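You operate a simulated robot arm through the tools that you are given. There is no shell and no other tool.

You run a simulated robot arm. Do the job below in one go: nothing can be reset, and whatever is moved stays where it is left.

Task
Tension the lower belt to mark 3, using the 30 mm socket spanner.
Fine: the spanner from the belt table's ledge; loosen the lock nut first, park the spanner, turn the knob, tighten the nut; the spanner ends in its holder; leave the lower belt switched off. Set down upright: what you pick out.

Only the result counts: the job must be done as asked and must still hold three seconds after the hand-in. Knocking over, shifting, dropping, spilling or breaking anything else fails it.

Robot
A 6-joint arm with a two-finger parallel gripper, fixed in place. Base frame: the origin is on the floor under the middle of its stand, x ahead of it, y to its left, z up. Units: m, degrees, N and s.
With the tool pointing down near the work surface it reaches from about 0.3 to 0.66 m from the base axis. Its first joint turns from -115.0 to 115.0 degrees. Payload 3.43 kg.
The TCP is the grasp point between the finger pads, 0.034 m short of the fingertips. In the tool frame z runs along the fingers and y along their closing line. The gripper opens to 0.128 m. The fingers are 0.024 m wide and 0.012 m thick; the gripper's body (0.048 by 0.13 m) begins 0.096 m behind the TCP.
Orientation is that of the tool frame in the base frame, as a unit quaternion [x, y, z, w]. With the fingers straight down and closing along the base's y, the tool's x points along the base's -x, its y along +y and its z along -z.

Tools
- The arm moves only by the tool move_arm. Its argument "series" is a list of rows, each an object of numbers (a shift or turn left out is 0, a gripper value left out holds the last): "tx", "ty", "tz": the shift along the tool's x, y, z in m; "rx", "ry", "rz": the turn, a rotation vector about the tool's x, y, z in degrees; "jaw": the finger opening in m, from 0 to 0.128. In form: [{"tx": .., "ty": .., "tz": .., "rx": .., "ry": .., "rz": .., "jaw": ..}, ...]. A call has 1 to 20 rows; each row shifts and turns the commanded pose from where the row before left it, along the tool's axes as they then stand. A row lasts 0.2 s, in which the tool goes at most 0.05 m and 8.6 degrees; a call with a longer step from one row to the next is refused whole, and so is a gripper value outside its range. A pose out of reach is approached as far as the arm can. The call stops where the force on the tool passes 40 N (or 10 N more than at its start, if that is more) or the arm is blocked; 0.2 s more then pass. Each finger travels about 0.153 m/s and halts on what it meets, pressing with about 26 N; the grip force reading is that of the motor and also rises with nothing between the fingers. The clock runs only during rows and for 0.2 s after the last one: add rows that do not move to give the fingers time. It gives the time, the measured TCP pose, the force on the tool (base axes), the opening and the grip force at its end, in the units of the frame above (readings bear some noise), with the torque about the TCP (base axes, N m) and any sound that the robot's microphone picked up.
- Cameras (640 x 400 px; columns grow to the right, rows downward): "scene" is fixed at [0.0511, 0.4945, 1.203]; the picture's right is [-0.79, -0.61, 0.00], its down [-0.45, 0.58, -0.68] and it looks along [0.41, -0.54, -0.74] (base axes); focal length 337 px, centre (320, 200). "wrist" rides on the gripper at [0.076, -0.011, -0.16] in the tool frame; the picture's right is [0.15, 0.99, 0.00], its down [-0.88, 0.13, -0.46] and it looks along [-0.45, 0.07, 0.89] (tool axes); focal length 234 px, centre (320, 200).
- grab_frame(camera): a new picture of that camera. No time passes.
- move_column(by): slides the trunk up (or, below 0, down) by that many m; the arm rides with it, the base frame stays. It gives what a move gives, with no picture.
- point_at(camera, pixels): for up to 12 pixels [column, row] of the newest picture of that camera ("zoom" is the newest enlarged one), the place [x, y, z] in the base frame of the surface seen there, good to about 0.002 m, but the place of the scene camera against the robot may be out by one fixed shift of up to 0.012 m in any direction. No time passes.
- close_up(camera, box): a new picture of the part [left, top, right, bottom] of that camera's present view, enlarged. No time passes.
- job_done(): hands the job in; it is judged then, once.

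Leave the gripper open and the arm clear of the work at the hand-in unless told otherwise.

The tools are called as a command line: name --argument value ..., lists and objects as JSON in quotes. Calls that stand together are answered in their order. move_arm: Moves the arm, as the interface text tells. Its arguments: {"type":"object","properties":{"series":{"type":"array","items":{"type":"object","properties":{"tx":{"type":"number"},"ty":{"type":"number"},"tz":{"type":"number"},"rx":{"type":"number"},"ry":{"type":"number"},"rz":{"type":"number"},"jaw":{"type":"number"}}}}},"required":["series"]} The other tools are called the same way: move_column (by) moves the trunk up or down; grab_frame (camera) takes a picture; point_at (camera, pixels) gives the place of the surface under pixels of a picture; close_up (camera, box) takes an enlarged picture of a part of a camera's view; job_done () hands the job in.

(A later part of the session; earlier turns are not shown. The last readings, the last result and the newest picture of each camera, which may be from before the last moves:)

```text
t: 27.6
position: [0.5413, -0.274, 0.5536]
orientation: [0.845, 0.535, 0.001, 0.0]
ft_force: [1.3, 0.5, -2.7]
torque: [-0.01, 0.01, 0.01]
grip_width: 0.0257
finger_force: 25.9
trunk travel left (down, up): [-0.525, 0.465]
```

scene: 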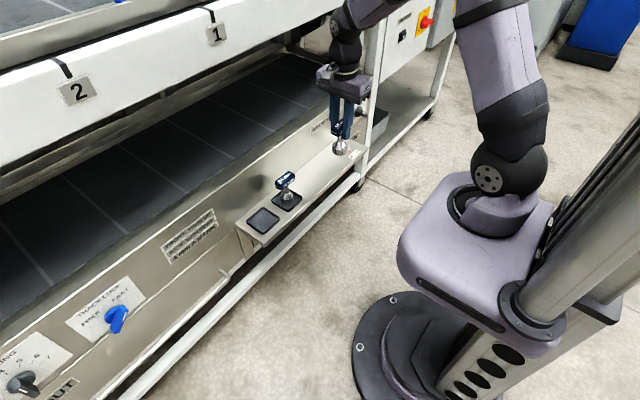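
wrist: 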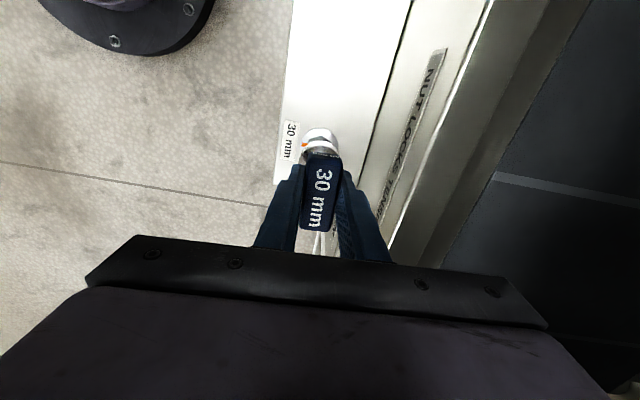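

move_arm --series '[{"tz": 0.0015}, {}, {"tz": 0.001}, {}, {"tz": 0.001}, {}]'

close_up --camera "scene" --box '[325, 120, 365, 160]'

```text
t: 29.0
position: [0.5406, -0.274, 0.5499]
orientation: [0.844, 0.536, 0.0, 0.0]
ft_force: [0.1, -0.8, -2.5]
torque: [0.03, -0.01, 0.02]
grip_width: 0.026
finger_force: 25.5
trunk travel left (down, up): [-0.525, 0.465]
```

```text
10.00 times, centred on (345, 140) of scene
```

zoom: 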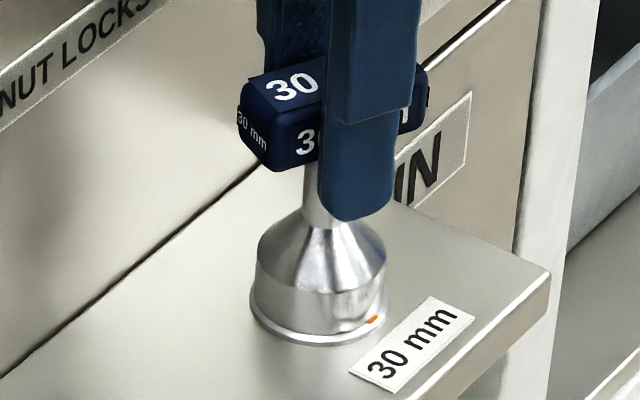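

The socket is seated on the nut. Now I loosen: turn counter-clockwise (seen from above), first 20° in 4° steps, watching torque and sound.

move_arm --series '[{"rz": -4}, {"rz": -4}, {"rz": -4}, {"rz": -4}, {"rz": -4}, {}]'

close_up --camera "scene" --box '[325, 120, 365, 160]'

```text
t: 30.4
position: [0.5405, -0.2731, 0.551]
orientation: [0.738, 0.675, 0.0, -0.001]
ft_force: [-5.1, -3.7, -3.8]
torque: [-0.36, 0.36, 0.0]
grip_width: 0.0257
finger_force: 26.0
trunk travel left (down, up): [-0.525, 0.465]
```

```text
10.00 times, centred on (345, 140) of scene
```

zoom: 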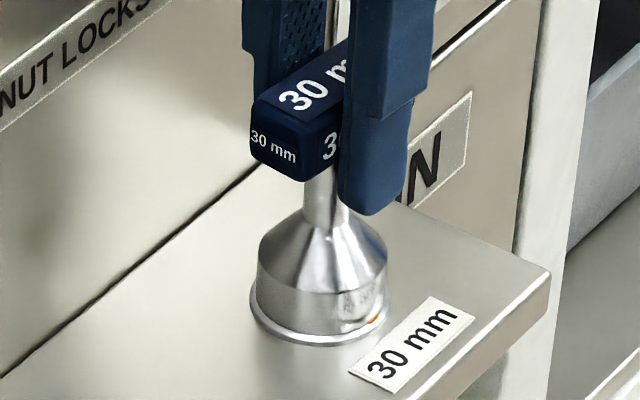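

The nut turned about 20° with little resistance; there is a small side load (-5.1, -3.7) N. I ease that and continue counter-clockwise.

move_arm --series '[{"tx": -0.0006, "ty": -0.0006}, {"rz": -5}, {"rz": -5}, {"rz": -5}, {"rz": -5}, {}]'

```text
t: 31.8
position: [0.5409, -0.2747, 0.551]
orientation: [0.61, 0.793, 0.0, 0.0]
ft_force: [-0.2, 4.5, -1.0]
torque: [0.31, -0.01, -0.01]
grip_width: 0.0259
finger_force: 26.1
trunk travel left (down, up): [-0.525, 0.465]
```

move_arm --series '[{"rz": -5}, {"rz": -5}, {"rz": -5}, {"rz": -5}, {"rz": -5}, {}]'

close_up --camera "scene" --box '[305, 80, 385, 160]'

```text
t: 33.2
position: [0.5397, -0.2754, 0.5504]
orientation: [0.424, 0.906, 0.0, -0.001]
ft_force: [-4.9, 3.9, -2.0]
torque: [0.27, 0.3, 0.0]
grip_width: 0.0256
finger_force: 25.4
trunk travel left (down, up): [-0.525, 0.465]
```

```text
5.00 times, centred on (345, 120) of scene
```

zoom: 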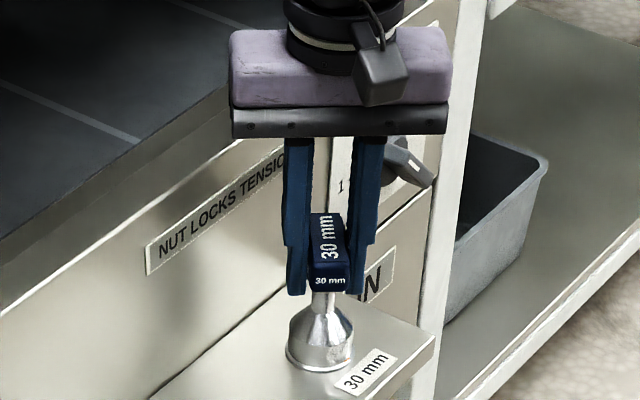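

65° so far. I ease the side load and turn 25° more.

move_arm --series '[{"tx": 0.0006, "ty": 0.0003}, {"rz": -5}, {"rz": -5}, {"rz": -5}, {"rz": -5}, {"rz": -5}, {}]'

```text
t: 34.8
position: [0.5403, -0.2737, 0.5514]
orientation: [0.217, 0.976, 0.0, 0.0]
ft_force: [-3.4, -6.7, -6.1]
torque: [-0.45, 0.18, -0.01]
grip_width: 0.0256
finger_force: 26.2
trunk travel left (down, up): [-0.525, 0.465]
```

90° turned. I relieve the side load and lift the spanner off by 5 cm to look at the nut's mark.

move_arm --series '[{"ty": -0.0009}, {"tz": -0.005}, {"tz": -0.01}, {"tz": -0.015}, {"tz": -0.02}, {}]'

close_up --camera "scene" --box '[325, 120, 365, 160]'

```text
t: 36.2
position: [0.5396, -0.2739, 0.6002]
orientation: [0.218, 0.976, 0.001, -0.001]
ft_force: [0.8, 1.4, -2.4]
torque: [0.01, 0.01, 0.01]
grip_width: 0.0256
finger_force: 26.0
trunk travel left (down, up): [-0.525, 0.465]
```

```text
10.00 times, centred on (345, 140) of scene
```

zoom: 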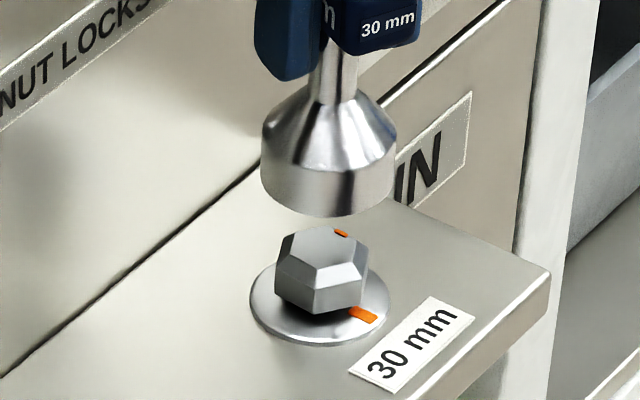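

The nut and its orange mark turned 90° counter-clockwise and the nut sits loose above the washer. Now I park the spanner in its tray: lift, turn back 65°, back out to x≈0.46 and carry it to y≈0.125.

move_arm --series '[{"tz": -0.03}, {"tz": -0.03}, {"tz": -0.03}, {"rz": 8.1125}, {"rz": 8.1125}, {"rz": 8.1125}, {"rz": 8.1125}, {"rz": 8.1125}, {"rz": 8.1125}, {"rz": 8.1125}, {"rz": 8.1125}, {"ty": -0.04}, {"ty": -0.04}, {}]'

move_arm --series '[{"tx": 0.04}, {"tx": 0.04}, {"tx": 0.04}, {"tx": 0.04}, {"tx": 0.04}, {"tx": 0.04}, {"tx": 0.04}, {"tx": 0.04}, {"tx": 0.04}, {"tx": 0.04}, {}, {}]'

grab_frame --camera "wrist"

```text
t: 39.2
position: [0.4604, -0.2752, 0.6922]
orientation: [0.708, 0.706, 0.0, 0.0]
ft_force: [0.4, 0.2, -3.1]
torque: [-0.02, -0.01, -0.01]
grip_width: 0.0258
finger_force: 26.5
trunk travel left (down, up): [-0.525, 0.465]
```

```text
t: 41.8
position: [0.4627, 0.1265, 0.6909]
orientation: [0.707, 0.707, 0.0, 0.0]
ft_force: [-0.2, -0.1, -1.7]
torque: [0.03, -0.01, 0.05]
grip_width: 0.026
finger_force: 26.2
trunk travel left (down, up): [-0.525, 0.465]
```

```text
taken
```

wrist: 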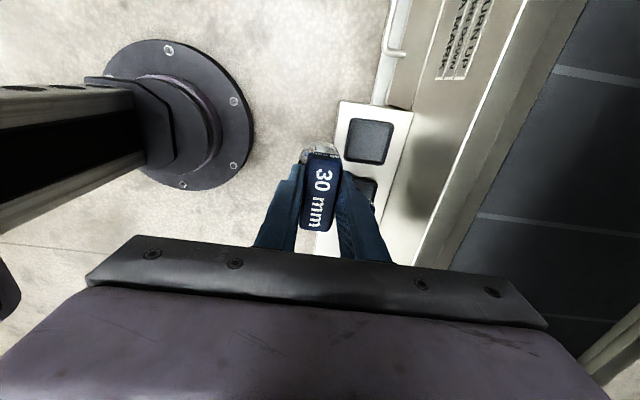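

The empty 30 mm tray is at about (369,140). I enlarge and measure the tray and the held handle.

close_up --camera "wrist" --box '[290, 95, 420, 240]'

point_at --camera "wrist" --pixels '[[349, 119], [393, 123], [345, 158], [386, 164], [369, 141], [316, 155], [338, 157], [305, 225], [326, 228], [321, 185]]'

```text
2.76 times, centred on (355, 168) of wrist
```

zoom: 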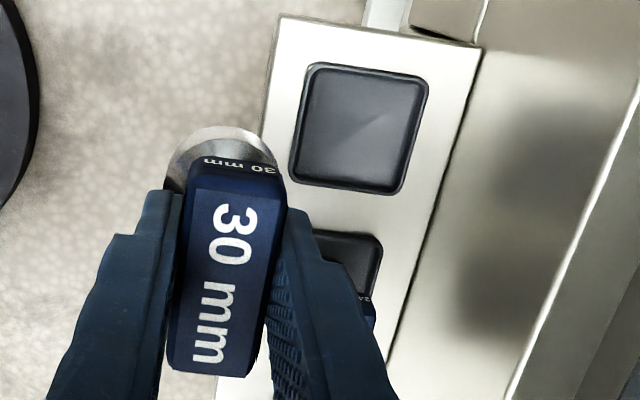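

```text
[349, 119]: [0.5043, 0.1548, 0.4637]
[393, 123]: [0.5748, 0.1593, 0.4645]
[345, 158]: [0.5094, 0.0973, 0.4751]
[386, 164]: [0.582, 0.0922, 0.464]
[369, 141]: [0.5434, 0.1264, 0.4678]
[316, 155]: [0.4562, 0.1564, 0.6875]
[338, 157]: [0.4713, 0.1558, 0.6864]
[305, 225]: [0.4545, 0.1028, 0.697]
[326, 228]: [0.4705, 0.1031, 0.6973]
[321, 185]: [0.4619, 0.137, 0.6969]
```

point_at --camera "zoom" --pixels '[[310, 130], [304, 130], [298, 130], [408, 135], [414, 135], [420, 135], [365, 70], [365, 76], [350, 180], [350, 188], [230, 165], [210, 368]]'

```text
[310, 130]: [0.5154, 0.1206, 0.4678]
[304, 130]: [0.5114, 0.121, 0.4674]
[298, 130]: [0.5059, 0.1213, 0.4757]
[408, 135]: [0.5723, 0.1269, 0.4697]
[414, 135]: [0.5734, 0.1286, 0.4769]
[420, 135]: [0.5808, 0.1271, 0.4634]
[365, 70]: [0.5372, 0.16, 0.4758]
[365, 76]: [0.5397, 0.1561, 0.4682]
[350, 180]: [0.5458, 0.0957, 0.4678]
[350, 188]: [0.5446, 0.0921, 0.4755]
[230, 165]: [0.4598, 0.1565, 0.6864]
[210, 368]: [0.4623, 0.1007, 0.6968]
```

Tray centre (0.5405, 0.1263), floor z 0.468. I move over it and lower to about 4 mm above standing height.

move_arm --series '[{"ty": 0.04}, {"ty": 0.04}, {"tz": 0.04}, {"tz": 0.04}, {"tz": 0.03}, {"tz": 0.021}, {}, {}]'

close_up --camera "scene" --box '[210, 150, 310, 250]'

```text
t: 43.6
position: [0.5426, 0.1246, 0.5607]
orientation: [0.708, 0.706, 0.0, 0.0]
ft_force: [0.6, 0.1, -2.7]
torque: [0.03, -0.01, -0.03]
grip_width: 0.0258
finger_force: 26.2
trunk travel left (down, up): [-0.525, 0.465]
```

```text
4.00 times, centred on (260, 200) of scene
```

zoom: 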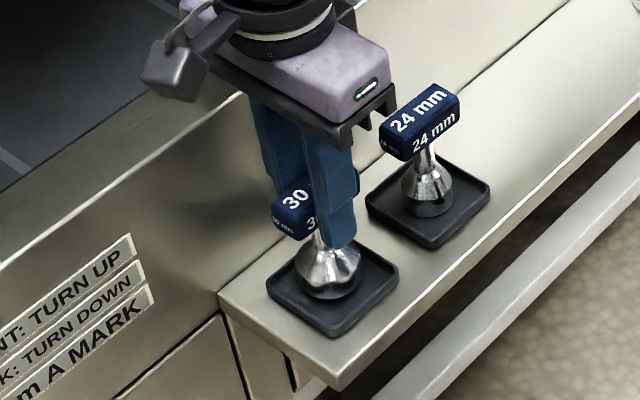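

Well over the tray. I lower in 1.5 mm steps until it stands.

move_arm --series '[{"tz": 0.0015}, {}, {"tz": 0.0015}, {}, {"tz": 0.0015}, {}]'

```text
t: 45.0
position: [0.5414, 0.1258, 0.5554]
orientation: [0.708, 0.706, 0.0, 0.0]
ft_force: [-1.0, -0.2, -2.7]
torque: [-0.03, -0.01, -0.01]
grip_width: 0.026
finger_force: 26.6
trunk travel left (down, up): [-0.525, 0.465]
```

move_arm --series '[{"tz": 0.001}, {}, {"tz": 0.001}, {}, {"tz": 0.0005}, {}]'

```text
t: 46.4
position: [0.5406, 0.1259, 0.5544]
orientation: [0.707, 0.707, 0.001, 0.001]
ft_force: [0.2, -2.0, 7.2]
torque: [-0.33, 0.12, 0.01]
grip_width: 0.0257
finger_force: 25.6
trunk travel left (down, up): [-0.525, 0.465]
```

Standing (7 N up). I raise by 0.8 mm to relieve the press and open the fingers slowly to 0.06.

move_arm --series '[{"tz": -0.0008}, {}, {"jaw": 0.032}, {"jaw": 0.045}, {"jaw": 0.06}, {}]'

close_up --camera "scene" --box '[210, 150, 310, 250]'

grab_frame --camera "wrist"

```text
t: 47.8
position: [0.5398, 0.1248, 0.5547]
orientation: [0.708, 0.706, 0.0, -0.001]
ft_force: [0.4, 0.2, 0.3]
torque: [0.02, 0.05, 0.0]
grip_width: 0.0601
finger_force: 0.1
trunk travel left (down, up): [-0.525, 0.465]
```

```text
4.00 times, centred on (260, 200) of scene
```

zoom: 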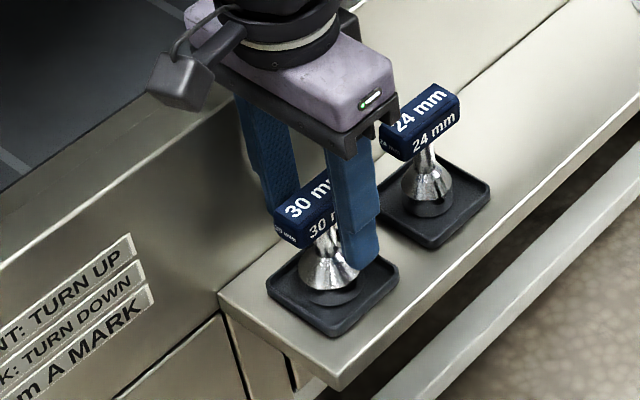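

```text
taken
```

wrist: 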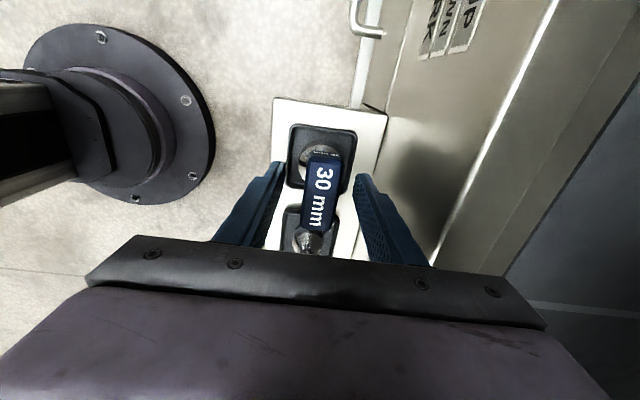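

The spanner stands in its tray, hand free. I raise the hand straight up 0.13 m, and back to x≈0.42.

move_arm --series '[{"tz": -0.02}, {"tz": -0.035}, {"tz": -0.04}, {"tz": -0.04}, {"ty": -0.04}, {"ty": -0.04}, {"ty": -0.04}, {}]'

grab_frame --camera "scene"

close_up --camera "scene" --box '[210, 150, 310, 250]'

```text
t: 49.6
position: [0.4187, 0.1249, 0.6899]
orientation: [0.707, 0.707, 0.0, -0.001]
ft_force: [0.2, 0.4, 0.5]
torque: [0.03, -0.04, -0.02]
grip_width: 0.0599
finger_force: 0.0
trunk travel left (down, up): [-0.525, 0.465]
```

```text
taken
```

scene: 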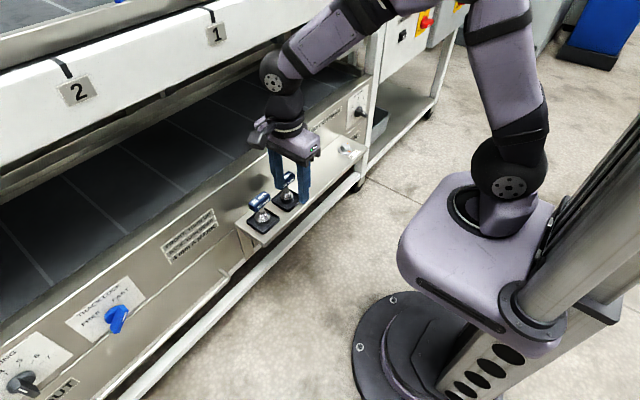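

```text
4.00 times, centred on (260, 200) of scene
```

zoom: 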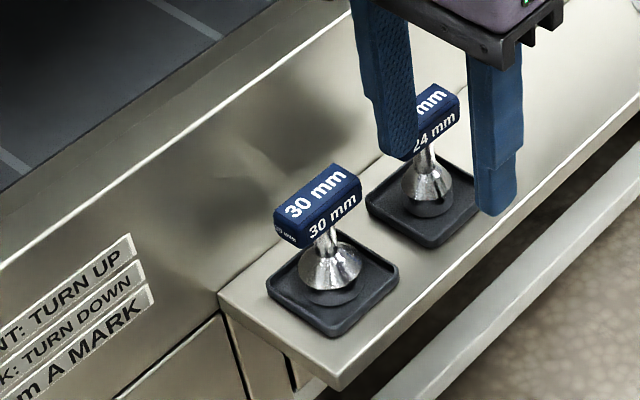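

The 30 mm spanner stands upright in its tray. I travel to about (0.38, -0.44, 0.69), then turn the hand back to the neutral heading.

move_arm --series '[{"tx": -0.0435, "ty": -0.003}, {"tx": -0.0435, "ty": -0.003}, {"tx": -0.0435, "ty": -0.003}, {"tx": -0.0435, "ty": -0.003}, {"tx": -0.0435, "ty": -0.003}, {"tx": -0.0435, "ty": -0.003}, {"tx": -0.0435, "ty": -0.003}, {"tx": -0.0435, "ty": -0.003}, {"tx": -0.0435, "ty": -0.003}, {"tx": -0.0435, "ty": -0.003}, {"tx": -0.0435, "ty": -0.003}, {"tx": -0.0435, "ty": -0.003}, {"tx": -0.0435, "ty": -0.003}, {}]'

move_arm --series '[{"rz": -8.1818}, {"rz": -8.1818}, {"rz": -8.1818}, {"rz": -8.1818}, {"rz": -8.1818}, {"rz": -8.1818}, {"rz": -8.1818}, {"rz": -8.1818}, {"rz": -8.1818}, {"rz": -8.1818}, {"rz": -8.1818}, {}]'

grab_frame --camera "wrist"

grab_frame --camera "scene"

```text
t: 52.6
position: [0.3827, -0.4411, 0.6896]
orientation: [0.708, 0.707, 0.0, 0.001]
ft_force: [-1.1, 0.0, -0.2]
torque: [0.01, 0.03, 0.0]
grip_width: 0.0597
finger_force: 0.1
trunk travel left (down, up): [-0.525, 0.465]
```

```text
t: 55.2
position: [0.3795, -0.4394, 0.6892]
orientation: [0.0, 1.0, 0.001, -0.001]
ft_force: [-0.1, -0.2, 0.1]
torque: [0.0, 0.0, 0.01]
grip_width: 0.0603
finger_force: 0.1
trunk travel left (down, up): [-0.525, 0.465]
```

```text
taken
```

wrist: 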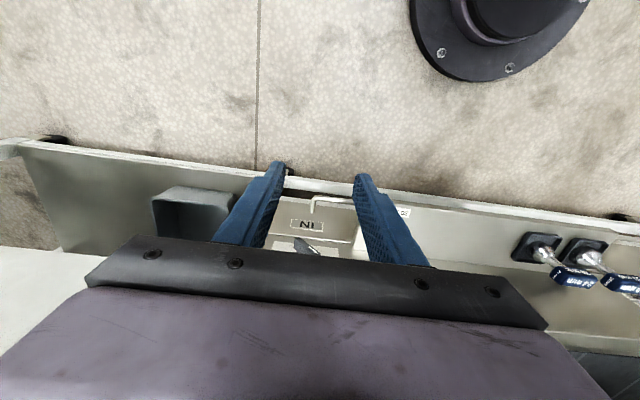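

```text
taken
```

scene: 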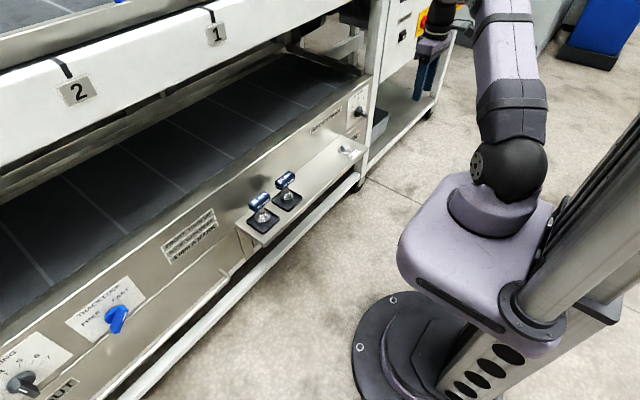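

Next I tilt the hand forward (about tool y) toward pointing along +x; first 45°.

close_up --camera "scene" --box '[370, 0, 470, 60]'

move_arm --series '[{"ry": -8.1818}, {"ry": -8.1818}, {"ry": -8.1818}, {"ry": -8.1818}, {"ry": -8.1818}, {"ry": -4.091}, {}]'

grab_frame --camera "wrist"

grab_frame --camera "scene"

```text
6.40 times, centred on (420, 30) of scene
```

zoom: 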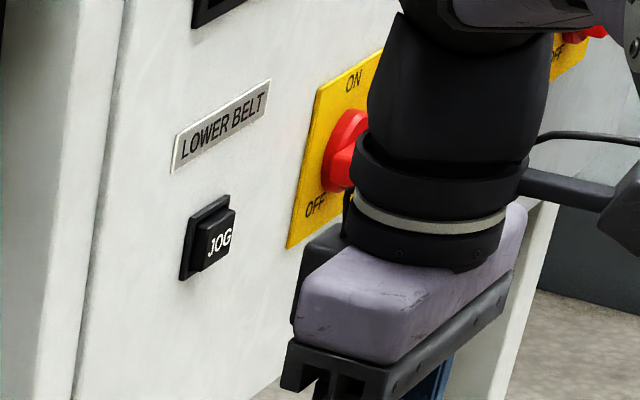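

```text
t: 56.8
position: [0.3798, -0.4407, 0.6901]
orientation: [0.001, 0.924, 0.0, 0.383]
ft_force: [-1.1, -0.4, 0.1]
torque: [0.01, 0.01, 0.02]
grip_width: 0.0598
finger_force: 0.1
trunk travel left (down, up): [-0.525, 0.465]
```

```text
taken
```

wrist: 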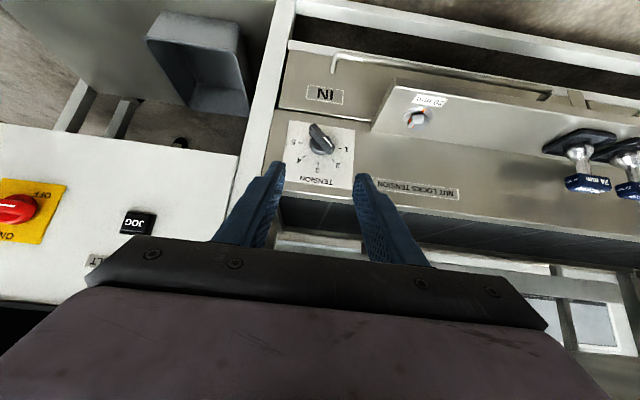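

```text
taken
```

scene: 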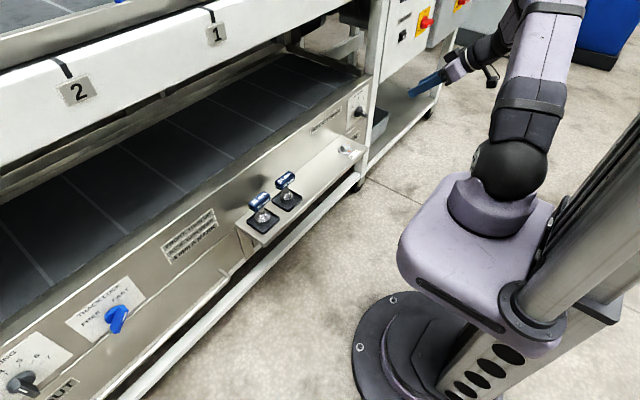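

Very good view: TENSION dial at (320,150), and also the LOWER BELT switch (15,210, OFF) and JOG button (138,222) to keep clear of. I measure them and enlarge the dial.

point_at --camera "wrist" --pixels '[[322, 140], [326, 150], [345, 148], [337, 164], [318, 173], [299, 162], [291, 145], [138, 222], [15, 210], [330, 60], [420, 118], [230, 170]]'

close_up --camera "wrist" --box '[280, 110, 360, 190]'

```text
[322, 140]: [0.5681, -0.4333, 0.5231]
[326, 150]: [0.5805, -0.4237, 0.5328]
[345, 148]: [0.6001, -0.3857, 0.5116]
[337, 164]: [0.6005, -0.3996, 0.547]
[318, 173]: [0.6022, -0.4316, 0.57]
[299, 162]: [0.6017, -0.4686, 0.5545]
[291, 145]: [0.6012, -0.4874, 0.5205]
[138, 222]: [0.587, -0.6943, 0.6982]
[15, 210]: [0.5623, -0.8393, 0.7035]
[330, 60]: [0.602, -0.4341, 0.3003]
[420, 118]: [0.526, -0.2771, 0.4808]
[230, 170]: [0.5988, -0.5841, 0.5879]
```

```text
5.00 times, centred on (320, 150) of wrist
```

zoom: 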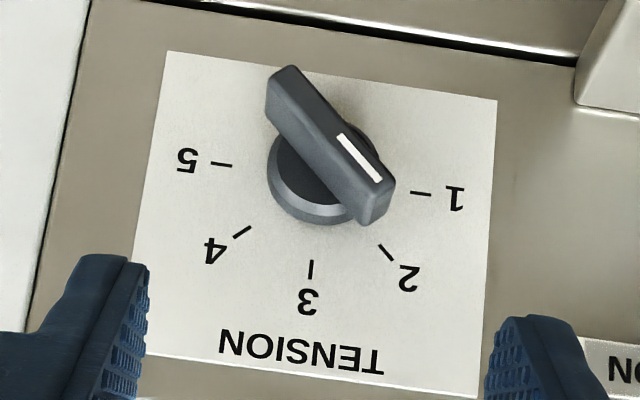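

point_at --camera "zoom" --pixels '[[421, 193], [385, 252], [311, 268], [242, 232], [221, 164], [341, 136], [379, 180], [283, 78], [300, 100], [320, 130], [355, 190], [365, 200]]'

point_at --camera "zoom" --pixels '[[360, 158], [310, 95], [290, 70], [270, 100], [330, 165], [392, 190], [360, 222], [275, 165], [310, 215], [345, 222], [372, 150], [330, 110]]'

```text
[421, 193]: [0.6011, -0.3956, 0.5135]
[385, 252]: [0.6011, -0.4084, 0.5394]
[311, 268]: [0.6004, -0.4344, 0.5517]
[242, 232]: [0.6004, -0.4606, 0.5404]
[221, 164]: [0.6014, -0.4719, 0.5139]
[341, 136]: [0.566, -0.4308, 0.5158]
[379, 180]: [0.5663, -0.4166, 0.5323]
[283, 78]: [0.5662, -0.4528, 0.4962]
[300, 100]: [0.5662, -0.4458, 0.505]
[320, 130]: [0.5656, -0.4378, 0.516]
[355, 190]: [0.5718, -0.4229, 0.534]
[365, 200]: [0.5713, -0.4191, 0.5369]
```

```text
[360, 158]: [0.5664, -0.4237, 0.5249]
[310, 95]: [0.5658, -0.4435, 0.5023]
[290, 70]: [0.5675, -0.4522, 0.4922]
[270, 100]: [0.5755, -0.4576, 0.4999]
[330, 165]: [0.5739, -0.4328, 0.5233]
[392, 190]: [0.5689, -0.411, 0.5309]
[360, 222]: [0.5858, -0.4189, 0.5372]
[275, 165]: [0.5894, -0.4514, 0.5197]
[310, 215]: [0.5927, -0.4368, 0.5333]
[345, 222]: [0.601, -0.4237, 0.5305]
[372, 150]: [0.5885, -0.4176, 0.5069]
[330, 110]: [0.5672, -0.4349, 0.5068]
```

The ticks lie 45° apart around a centre at (y -0.434, z 0.5137); the bar is at about 45° (mark 2), 62 mm long, about 10 mm wide, front at x 0.566. I tilt the remaining 45° so the hand points along +x.

move_arm --series '[{"ry": -8.1818}, {"ry": -8.1818}, {"ry": -8.1818}, {"ry": -8.1818}, {"ry": -8.1818}, {"ry": -4.091}, {}]'

grab_frame --camera "wrist"

grab_frame --camera "scene"

```text
t: 58.4
position: [0.3788, -0.4407, 0.6882]
orientation: [0.0, 0.707, -0.001, 0.707]
ft_force: [0.0, 0.1, 0.4]
torque: [0.02, -0.01, 0.02]
grip_width: 0.0601
finger_force: 0.1
trunk travel left (down, up): [-0.525, 0.465]
```

```text
taken
```

wrist: 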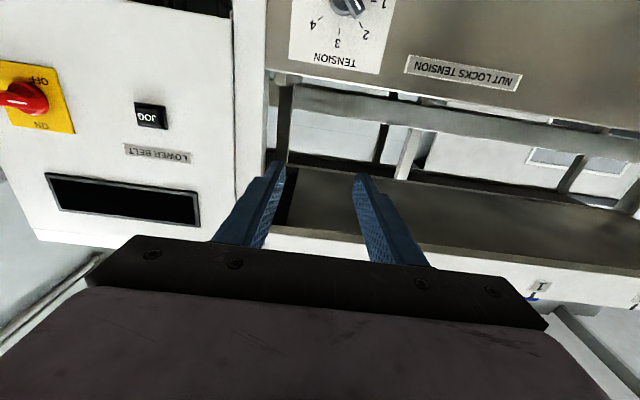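

```text
taken
```

scene: 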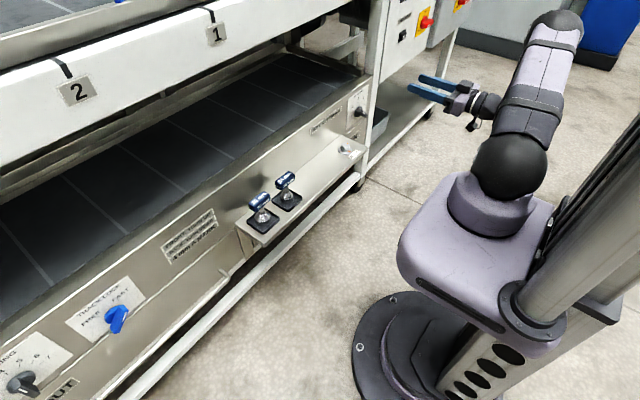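

The hand points along +x now. I lower it to the dial's height (z≈0.514), y≈-0.434, x≈0.44, then look.

move_arm --series '[{"tx": 0.0437, "ty": 0.0014, "tz": 0.015}, {"tx": 0.0437, "ty": 0.0014, "tz": 0.015}, {"tx": 0.0437, "ty": 0.0014, "tz": 0.015}, {"tx": 0.0437, "ty": 0.0014, "tz": 0.015}, {}, {}]'

grab_frame --camera "wrist"

grab_frame --camera "scene"

```text
t: 59.8
position: [0.4385, -0.4347, 0.5167]
orientation: [0.0, 0.708, -0.001, 0.707]
ft_force: [-0.2, 0.1, 0.8]
torque: [0.02, 0.02, 0.01]
grip_width: 0.0599
finger_force: 0.0
trunk travel left (down, up): [-0.525, 0.465]
```

```text
taken
```

wrist: 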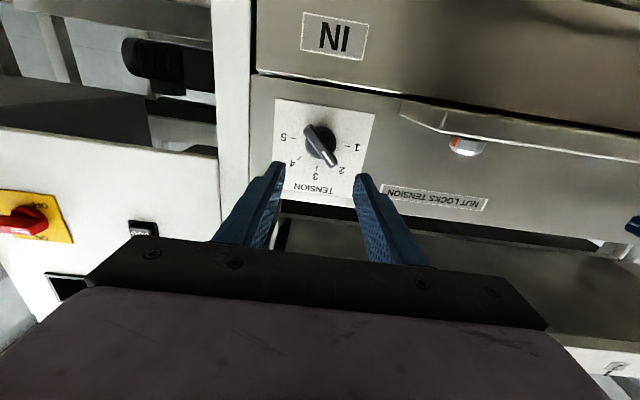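

```text
taken
```

scene: 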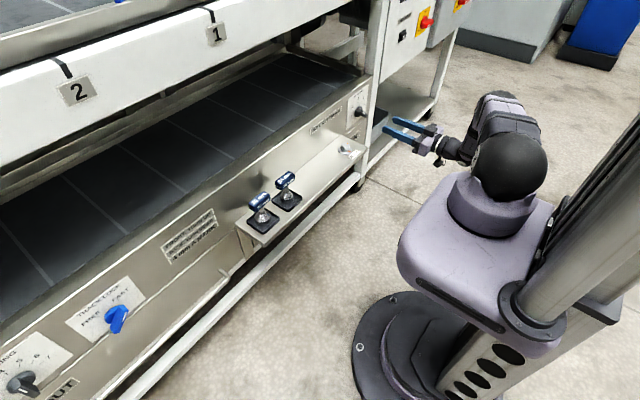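

close_up --camera "wrist" --box '[275, 95, 379, 200]'

```text
3.81 times, centred on (327, 148) of wrist
```

zoom: 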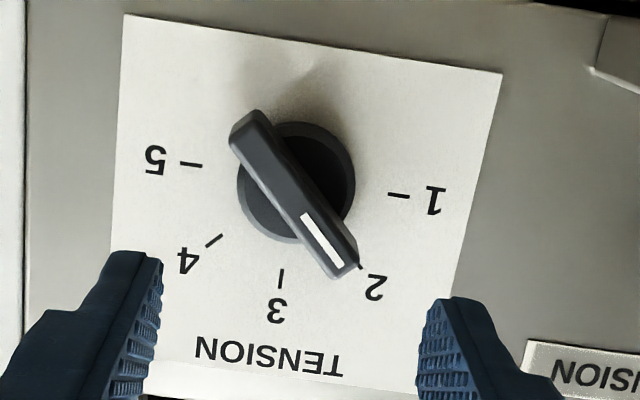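

point_at --camera "zoom" --pixels '[[398, 195], [213, 241], [281, 278], [191, 164], [305, 218], [337, 262], [245, 125], [285, 190], [265, 125], [235, 140], [350, 250], [320, 265]]'

```text
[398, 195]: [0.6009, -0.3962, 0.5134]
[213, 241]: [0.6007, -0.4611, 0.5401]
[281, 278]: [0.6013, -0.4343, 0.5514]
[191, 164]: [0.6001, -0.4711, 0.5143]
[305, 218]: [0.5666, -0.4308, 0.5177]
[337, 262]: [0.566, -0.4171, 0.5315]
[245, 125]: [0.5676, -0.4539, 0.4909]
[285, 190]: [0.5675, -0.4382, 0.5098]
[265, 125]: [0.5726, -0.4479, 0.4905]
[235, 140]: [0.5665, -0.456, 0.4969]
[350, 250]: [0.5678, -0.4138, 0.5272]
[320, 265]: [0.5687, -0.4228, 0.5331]
```

The pointer is at 44.8°, exactly mark 2. I centre the hand on the dial and roll it -45° so the fingers straddle the bar.

move_arm --series '[{"tx": 0.001, "ty": 0.0007, "jaw": 0.046}, {"rz": -7.5}, {"rz": -7.5}, {"rz": -7.5}, {"rz": -7.5}, {"rz": -7.5}, {"rz": -7.5}, {}, {}]'

grab_frame --camera "wrist"

close_up --camera "wrist" --box '[250, 80, 400, 220]'

```text
t: 61.8
position: [0.4501, -0.4714, 0.4945]
orientation: [-0.249, 0.662, -0.25, 0.661]
ft_force: [0.0, 0.2, -0.4]
torque: [0.01, 0.0, -0.02]
grip_width: 0.0458
finger_force: 0.0
out of reach, approached as far as the arm can: row 4, 5, 6, 7
trunk travel left (down, up): [-0.525, 0.465]
```

```text
taken
```

wrist: 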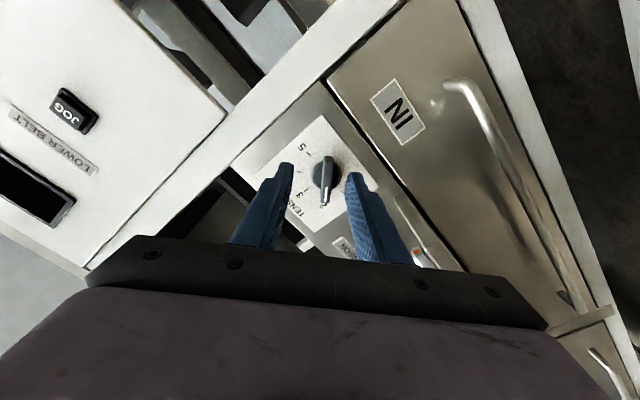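

```text
2.86 times, centred on (325, 150) of wrist
```

zoom: 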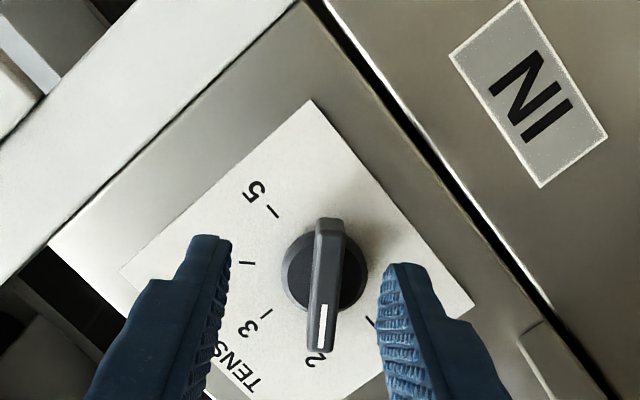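

The arm cannot roll that way (wrist limit near -30°). The bar is symmetric, so I use the opposite roll: go back and roll to +135° instead. First undo the -45°.

move_arm --series '[{"rz": 7.5}, {"rz": 7.5}, {"rz": 7.5}, {"rz": 7.5}, {"rz": 7.5}, {"rz": 7.5}, {}, {}]'

```text
t: 63.6
position: [0.4496, -0.473, 0.4947]
orientation: [0.024, 0.707, 0.023, 0.707]
ft_force: [0.2, 0.4, -0.3]
torque: [0.03, 0.01, -0.01]
grip_width: 0.0462
finger_force: 0.0
trunk travel left (down, up): [-0.525, 0.465]
```

The pose is now roll +3.8° at (0.45, -0.472, 0.4946). I shift back in front of the dial and roll positive in two parts, watching for limits.

move_arm --series '[{"tx": -0.017, "ty": 0.0392, "tz": -0.01}, {"rz": 8.2}, {"rz": 8.2}, {"rz": 8.2}, {"rz": 8.2}, {"rz": 8.2}, {"rz": 8.2}, {"rz": 8.2}, {"rz": 8.2}, {}]'

```text
t: 65.8
position: [0.4484, -0.469, 0.4948]
orientation: [0.403, 0.58, 0.403, 0.582]
ft_force: [-1.1, -0.5, -0.5]
torque: [0.0, 0.02, 0.03]
grip_width: 0.046
finger_force: 0.0
out of reach, approached as far as the arm can: row 1
trunk travel left (down, up): [-0.525, 0.465]
```

Now the roll works but the shift in position was the part not reached. I look at the arm's shape.

grab_frame --camera "scene"

grab_frame --camera "wrist"

close_up --camera "scene" --box '[340, 60, 600, 260]'

```text
taken
```

scene: 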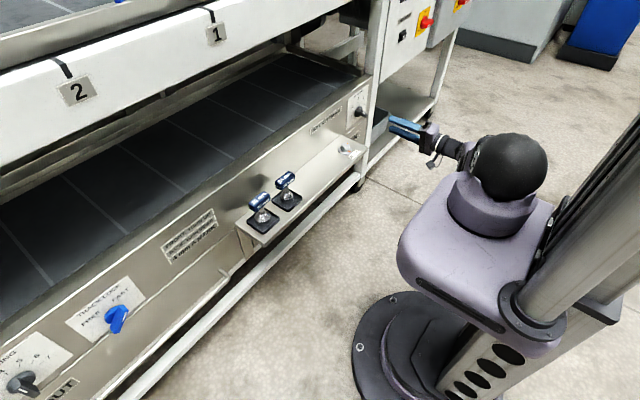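

```text
taken
```

wrist: 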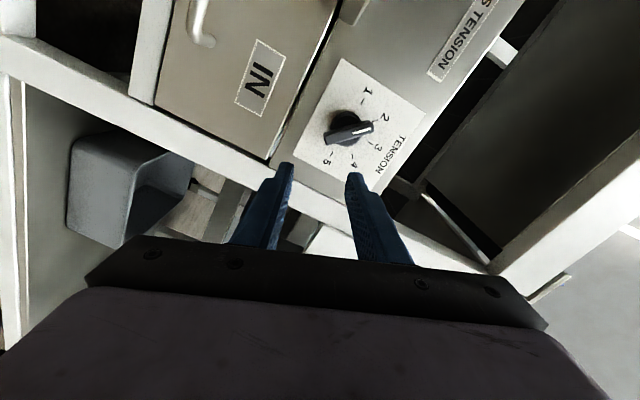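

```text
2.00 times, centred on (470, 160) of scene
```

zoom: 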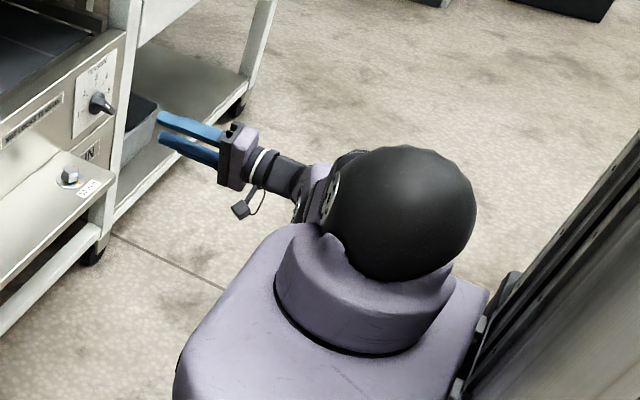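

The arm hangs low beneath its shoulder here, so it is at a joint limit. Lowering the trunk will help: I first raise the hand 0.25 m (and back 5 cm), then lower the trunk by 0.25 m.

move_arm --series '[{"tz": -0.04}, {"tz": -0.01}, {"tx": -0.0092, "ty": 0.041}, {"tx": -0.0092, "ty": 0.041}, {"tx": -0.0092, "ty": 0.041}, {"tx": -0.0092, "ty": 0.041}, {"tx": -0.0092, "ty": 0.041}, {"tx": -0.0092, "ty": 0.041}, {}, {}]'

grab_frame --camera "scene"

```text
t: 68.0
position: [0.4247, -0.5663, 0.6777]
orientation: [0.402, 0.581, 0.403, 0.581]
ft_force: [-0.4, 0.0, -1.1]
torque: [-0.01, 0.02, 0.01]
grip_width: 0.0463
finger_force: 0.0
out of reach, approached as far as the arm can: row 1, 3, 4, 5, 6, 7, 8
trunk travel left (down, up): [-0.525, 0.465]
```

```text
taken
```

scene: 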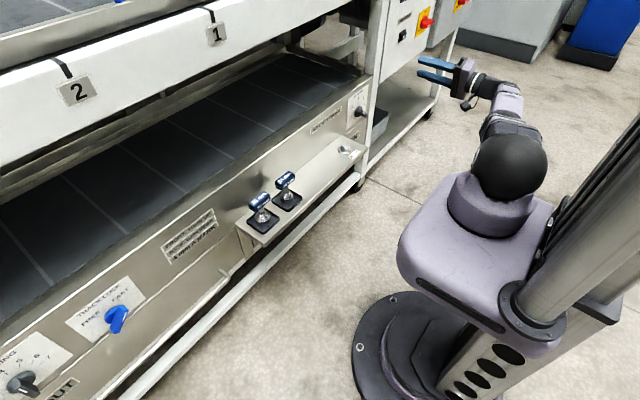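

The arm was pushed sideways toward y -0.566 (still clear of the JOG button at y -0.69, x 0.587). I stop that, undo the roll first (back to 0°) to find the healthy arm shape again.

move_arm --series '[{"tz": -0.02}, {"rz": -7.7}, {"rz": -7.7}, {"rz": -7.7}, {"rz": -7.7}, {}]'

```text
t: 69.4
position: [0.4043, -0.5694, 0.6773]
orientation: [0.233, 0.668, 0.232, 0.668]
ft_force: [-0.6, 0.2, 0.3]
torque: [0.02, 0.0, 0.0]
grip_width: 0.046
finger_force: 0.1
out of reach, approached as far as the arm can: row 1
trunk travel left (down, up): [-0.525, 0.465]
```

move_arm --series '[{"rz": -7.7}, {"rz": -7.7}, {"rz": -7.7}, {"rz": -7.7}, {"rz": -7.8}, {}]'

move_arm --series '[{"ty": 0.015}, {"ty": 0.015}, {}]'

```text
t: 70.8
position: [0.4047, -0.5691, 0.6759]
orientation: [0.0, 0.707, -0.002, 0.707]
ft_force: [-0.6, 0.7, 0.5]
torque: [0.02, 0.0, 0.01]
grip_width: 0.0457
finger_force: 0.0
trunk travel left (down, up): [-0.525, 0.465]
```

```text
t: 71.6
position: [0.4055, -0.5701, 0.6749]
orientation: [0.0, 0.707, -0.003, 0.707]
ft_force: [0.2, 0.1, 0.3]
torque: [-0.03, -0.01, -0.02]
grip_width: 0.0461
finger_force: 0.1
out of reach, approached as far as the arm can: row 1, 2
trunk travel left (down, up): [-0.525, 0.465]
```

move_arm --series '[{"tz": -0.03}, {"tz": -0.03}, {"tz": -0.03}, {}]'

grab_frame --camera "scene"

```text
t: 72.6
position: [0.3158, -0.5753, 0.674]
orientation: [0.0, 0.707, -0.001, 0.707]
ft_force: [0.5, -0.6, -1.2]
torque: [-0.02, -0.03, 0.01]
grip_width: 0.0462
finger_force: 0.1
out of reach, approached as far as the arm can: row 2
trunk travel left (down, up): [-0.525, 0.465]
```

```text
taken
```

scene: 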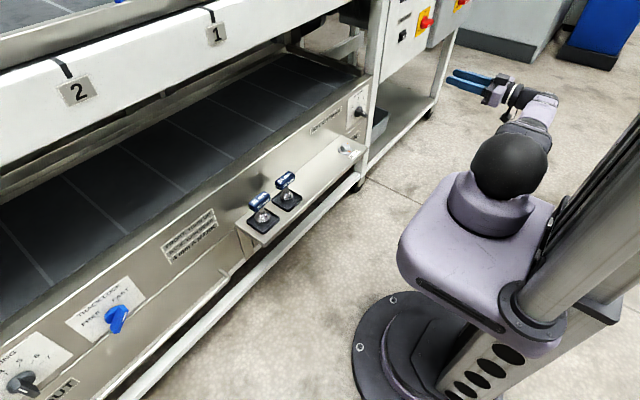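

I tilt the hand back toward pointing down in steps to recover the normal elbow-up shape.

move_arm --series '[{"ry": 8.1818}, {"ry": 8.1818}, {"ry": 8.1818}, {"ry": 8.1818}, {"ry": 8.1818}, {"ry": 4.091}, {}]'

move_arm --series '[{"ty": 0.03}, {"ty": 0.03}, {"ty": 0.03}, {}]'

grab_frame --camera "scene"

```text
t: 74.2
position: [0.3164, -0.5962, 0.671]
orientation: [0.002, 0.924, -0.001, 0.382]
ft_force: [-1.2, 0.7, -0.2]
torque: [-0.03, -0.03, 0.02]
grip_width: 0.0458
finger_force: 0.2
out of reach, approached as far as the arm can: row 1, 2, 3
trunk travel left (down, up): [-0.525, 0.465]
```

```text
t: 75.2
position: [0.3166, -0.509, 0.6713]
orientation: [0.001, 0.923, -0.002, 0.384]
ft_force: [0.4, -0.2, 0.4]
torque: [-0.02, 0.0, 0.0]
grip_width: 0.0458
finger_force: 0.0
trunk travel left (down, up): [-0.525, 0.465]
```

```text
taken
```

scene: 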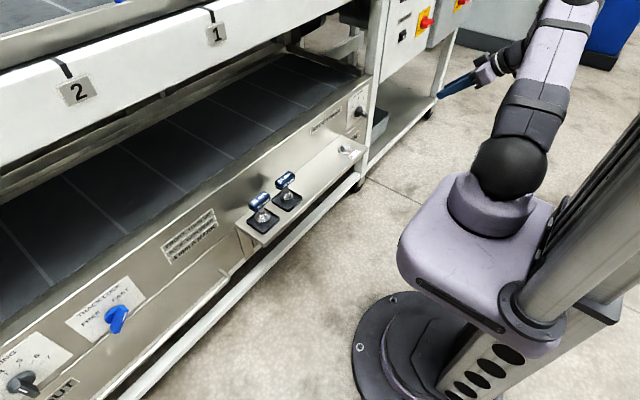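

Recovered: elbow up, hand at (0.317, -0.509, 0.671), tilted 45°, clear of everything. I lower the trunk by 0.25 m here in free air (in two parts).

move_column --by -0.1

move_column --by -0.15

grab_frame --camera "scene"

grab_frame --camera "wrist"

```text
t: 76.5
position: [0.3165, -0.5085, 0.5707]
orientation: [0.001, 0.924, -0.001, 0.382]
ft_force: [0.2, -0.7, 0.8]
torque: [-0.01, 0.0, 0.04]
grip_width: 0.0459
finger_force: 0.0
trunk travel left (down, up): [-0.425, 0.565]
```

```text
t: 78.3
position: [0.3166, -0.5075, 0.4193]
orientation: [0.001, 0.924, -0.001, 0.382]
ft_force: [-0.6, -0.5, -0.4]
torque: [0.02, -0.03, 0.0]
grip_width: 0.0462
finger_force: 0.0
trunk travel left (down, up): [-0.275, 0.715]
```

```text
taken
```

scene: 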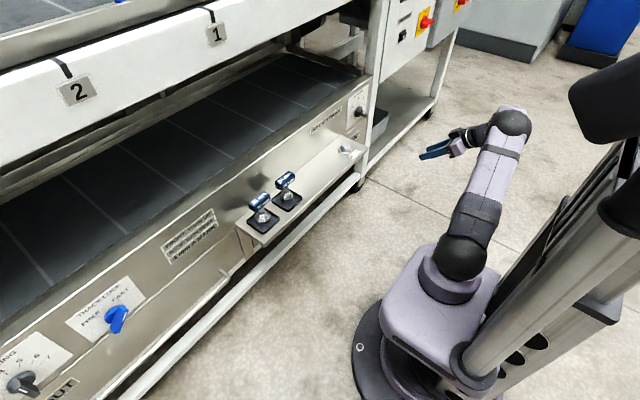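

```text
taken
```

wrist: 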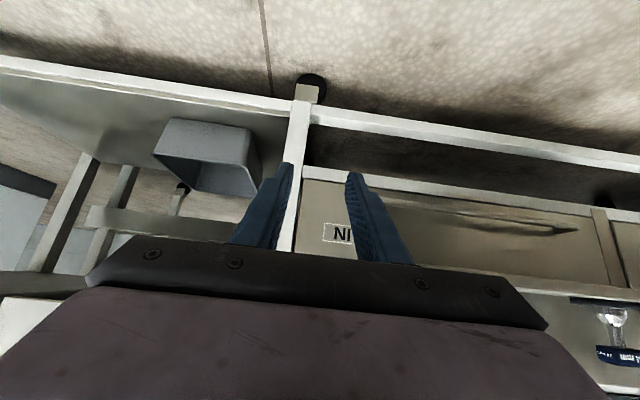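

The trunk is down. I raise the hand to z≈0.514, y≈-0.434, then tilt to horizontal.

move_arm --series '[{"tx": -0.0224, "ty": 0.0247, "tz": -0.0224}, {"tx": -0.0224, "ty": 0.0247, "tz": -0.0224}, {"tx": -0.0224, "ty": 0.0247, "tz": -0.0224}, {"ry": -8.1818}, {"ry": -8.1818}, {"ry": -8.1818}, {"ry": -8.1818}, {"ry": -8.1818}, {"ry": -4.091}, {}]'

grab_frame --camera "scene"

```text
t: 80.5
position: [0.3168, -0.4336, 0.5143]
orientation: [0.001, 0.707, -0.002, 0.707]
ft_force: [0.8, 0.0, 0.3]
torque: [0.02, -0.01, 0.02]
grip_width: 0.0461
finger_force: 0.1
trunk travel left (down, up): [-0.275, 0.715]
```

```text
taken
```

scene: 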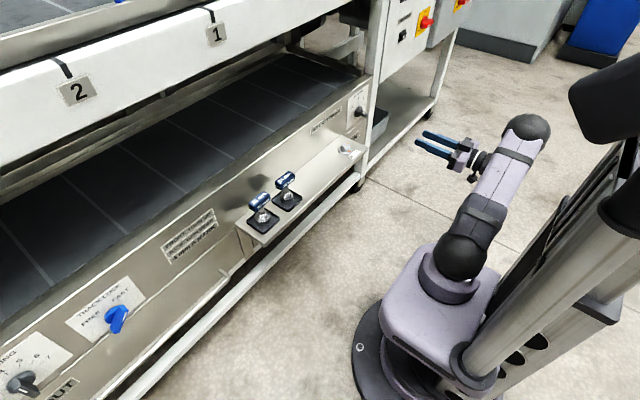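

Good shape with the elbow up. I move forward to x≈0.43 and try the -45° roll in small parts.

move_arm --series '[{"tz": 0.04}, {"tz": 0.04}, {"tz": 0.03}, {}]'

move_arm --series '[{"rz": -5}, {"rz": -5}, {"rz": -5}, {}]'

```text
t: 81.5
position: [0.4284, -0.4332, 0.514]
orientation: [0.001, 0.707, -0.001, 0.707]
ft_force: [-0.3, -0.6, 0.3]
torque: [-0.01, -0.03, -0.01]
grip_width: 0.0462
finger_force: 0.0
trunk travel left (down, up): [-0.275, 0.715]
```

```text
t: 82.5
position: [0.4268, -0.4339, 0.5151]
orientation: [-0.092, 0.701, -0.094, 0.701]
ft_force: [0.4, -0.3, -0.8]
torque: [0.01, -0.02, 0.01]
grip_width: 0.0459
finger_force: 0.0
trunk travel left (down, up): [-0.275, 0.715]
```

move_arm --series '[{"rz": -5}, {"rz": -5}, {"rz": -5}, {}]'

```text
t: 83.5
position: [0.4313, -0.4569, 0.5281]
orientation: [-0.183, 0.684, -0.181, 0.682]
ft_force: [-0.1, 0.2, -0.6]
torque: [0.0, -0.02, -0.02]
grip_width: 0.0457
finger_force: 0.1
out of reach, approached as far as the arm can: row 3
trunk travel left (down, up): [-0.275, 0.715]
```

The limit in that direction is real (about -27°). I roll back to 0° and recentre, then go positive.

move_arm --series '[{"rz": 7.5}, {"rz": 7.5}, {"rz": 7.5}, {"rz": 7.5}, {"ty": 0.0235, "tx": 0.0135}, {}]'

grab_frame --camera "scene"

```text
t: 84.9
position: [0.4307, -0.4335, 0.513]
orientation: [0.001, 0.707, 0.0, 0.707]
ft_force: [0.0, 0.2, -1.0]
torque: [-0.05, -0.03, 0.01]
grip_width: 0.0462
finger_force: 0.1
trunk travel left (down, up): [-0.275, 0.715]
```

```text
taken
```

scene: 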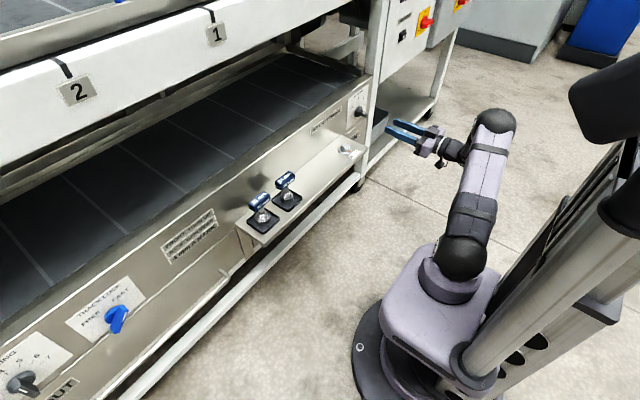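

Recovered. Now roll +135° in two parts of 67.5°.

move_arm --series '[{"rz": 8.4375}, {"rz": 8.4375}, {"rz": 8.4375}, {"rz": 8.4375}, {"rz": 8.4375}, {"rz": 8.4375}, {"rz": 8.4375}, {"rz": 8.4375}, {}]'

move_arm --series '[{"rz": 8.4375}, {"rz": 8.4375}, {"rz": 8.4375}, {"rz": 8.4375}, {"rz": 8.4375}, {"rz": 8.4375}, {"rz": 8.4375}, {"rz": 8.4375}, {}]'

grab_frame --camera "wrist"

close_up --camera "wrist" --box '[250, 80, 400, 220]'

```text
t: 86.9
position: [0.4311, -0.434, 0.5138]
orientation: [0.394, 0.587, 0.393, 0.588]
ft_force: [0.2, -0.1, -1.2]
torque: [0.0, 0.0, 0.02]
grip_width: 0.0462
finger_force: 0.1
trunk travel left (down, up): [-0.275, 0.715]
```

```text
t: 88.9
position: [0.4325, -0.4337, 0.5144]
orientation: [0.654, 0.269, 0.653, 0.27]
ft_force: [0.1, -0.9, 0.6]
torque: [-0.01, -0.03, -0.02]
grip_width: 0.0461
finger_force: 0.2
trunk travel left (down, up): [-0.275, 0.715]
```

```text
taken
```

wrist: 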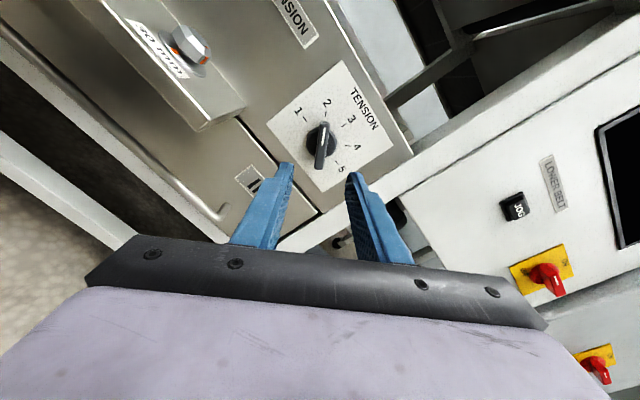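

```text
2.86 times, centred on (325, 150) of wrist
```

zoom: 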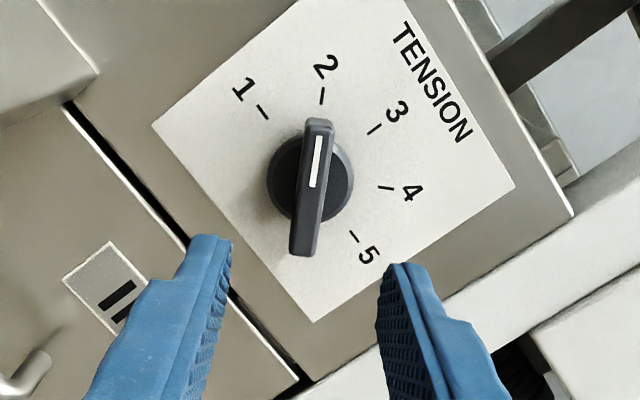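

The roll of +135° works and the fingers straddle the bar direction. I measure the drawer's pull rod (lower left) and the bar once more for clearance.

point_at --camera "wrist" --pixels '[[160, 165], [190, 192], [218, 216], [120, 130], [285, 170], [352, 180], [320, 135], [322, 160], [250, 180]]'

point_at --camera "zoom" --pixels '[[320, 137], [312, 185], [318, 122], [303, 250], [293, 220], [325, 220], [303, 150], [330, 150]]'

```text
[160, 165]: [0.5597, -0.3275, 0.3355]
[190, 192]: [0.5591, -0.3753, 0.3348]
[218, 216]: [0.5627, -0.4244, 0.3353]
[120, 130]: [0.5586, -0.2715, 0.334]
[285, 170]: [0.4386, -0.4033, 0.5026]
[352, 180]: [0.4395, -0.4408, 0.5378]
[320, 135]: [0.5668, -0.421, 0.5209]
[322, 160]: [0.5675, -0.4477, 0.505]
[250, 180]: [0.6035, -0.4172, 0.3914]
```

```text
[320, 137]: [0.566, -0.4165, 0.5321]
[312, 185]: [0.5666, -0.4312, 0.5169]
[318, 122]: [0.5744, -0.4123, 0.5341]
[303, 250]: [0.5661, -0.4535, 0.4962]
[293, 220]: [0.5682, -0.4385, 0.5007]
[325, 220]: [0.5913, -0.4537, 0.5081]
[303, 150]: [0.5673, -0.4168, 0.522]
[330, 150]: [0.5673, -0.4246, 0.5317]
```

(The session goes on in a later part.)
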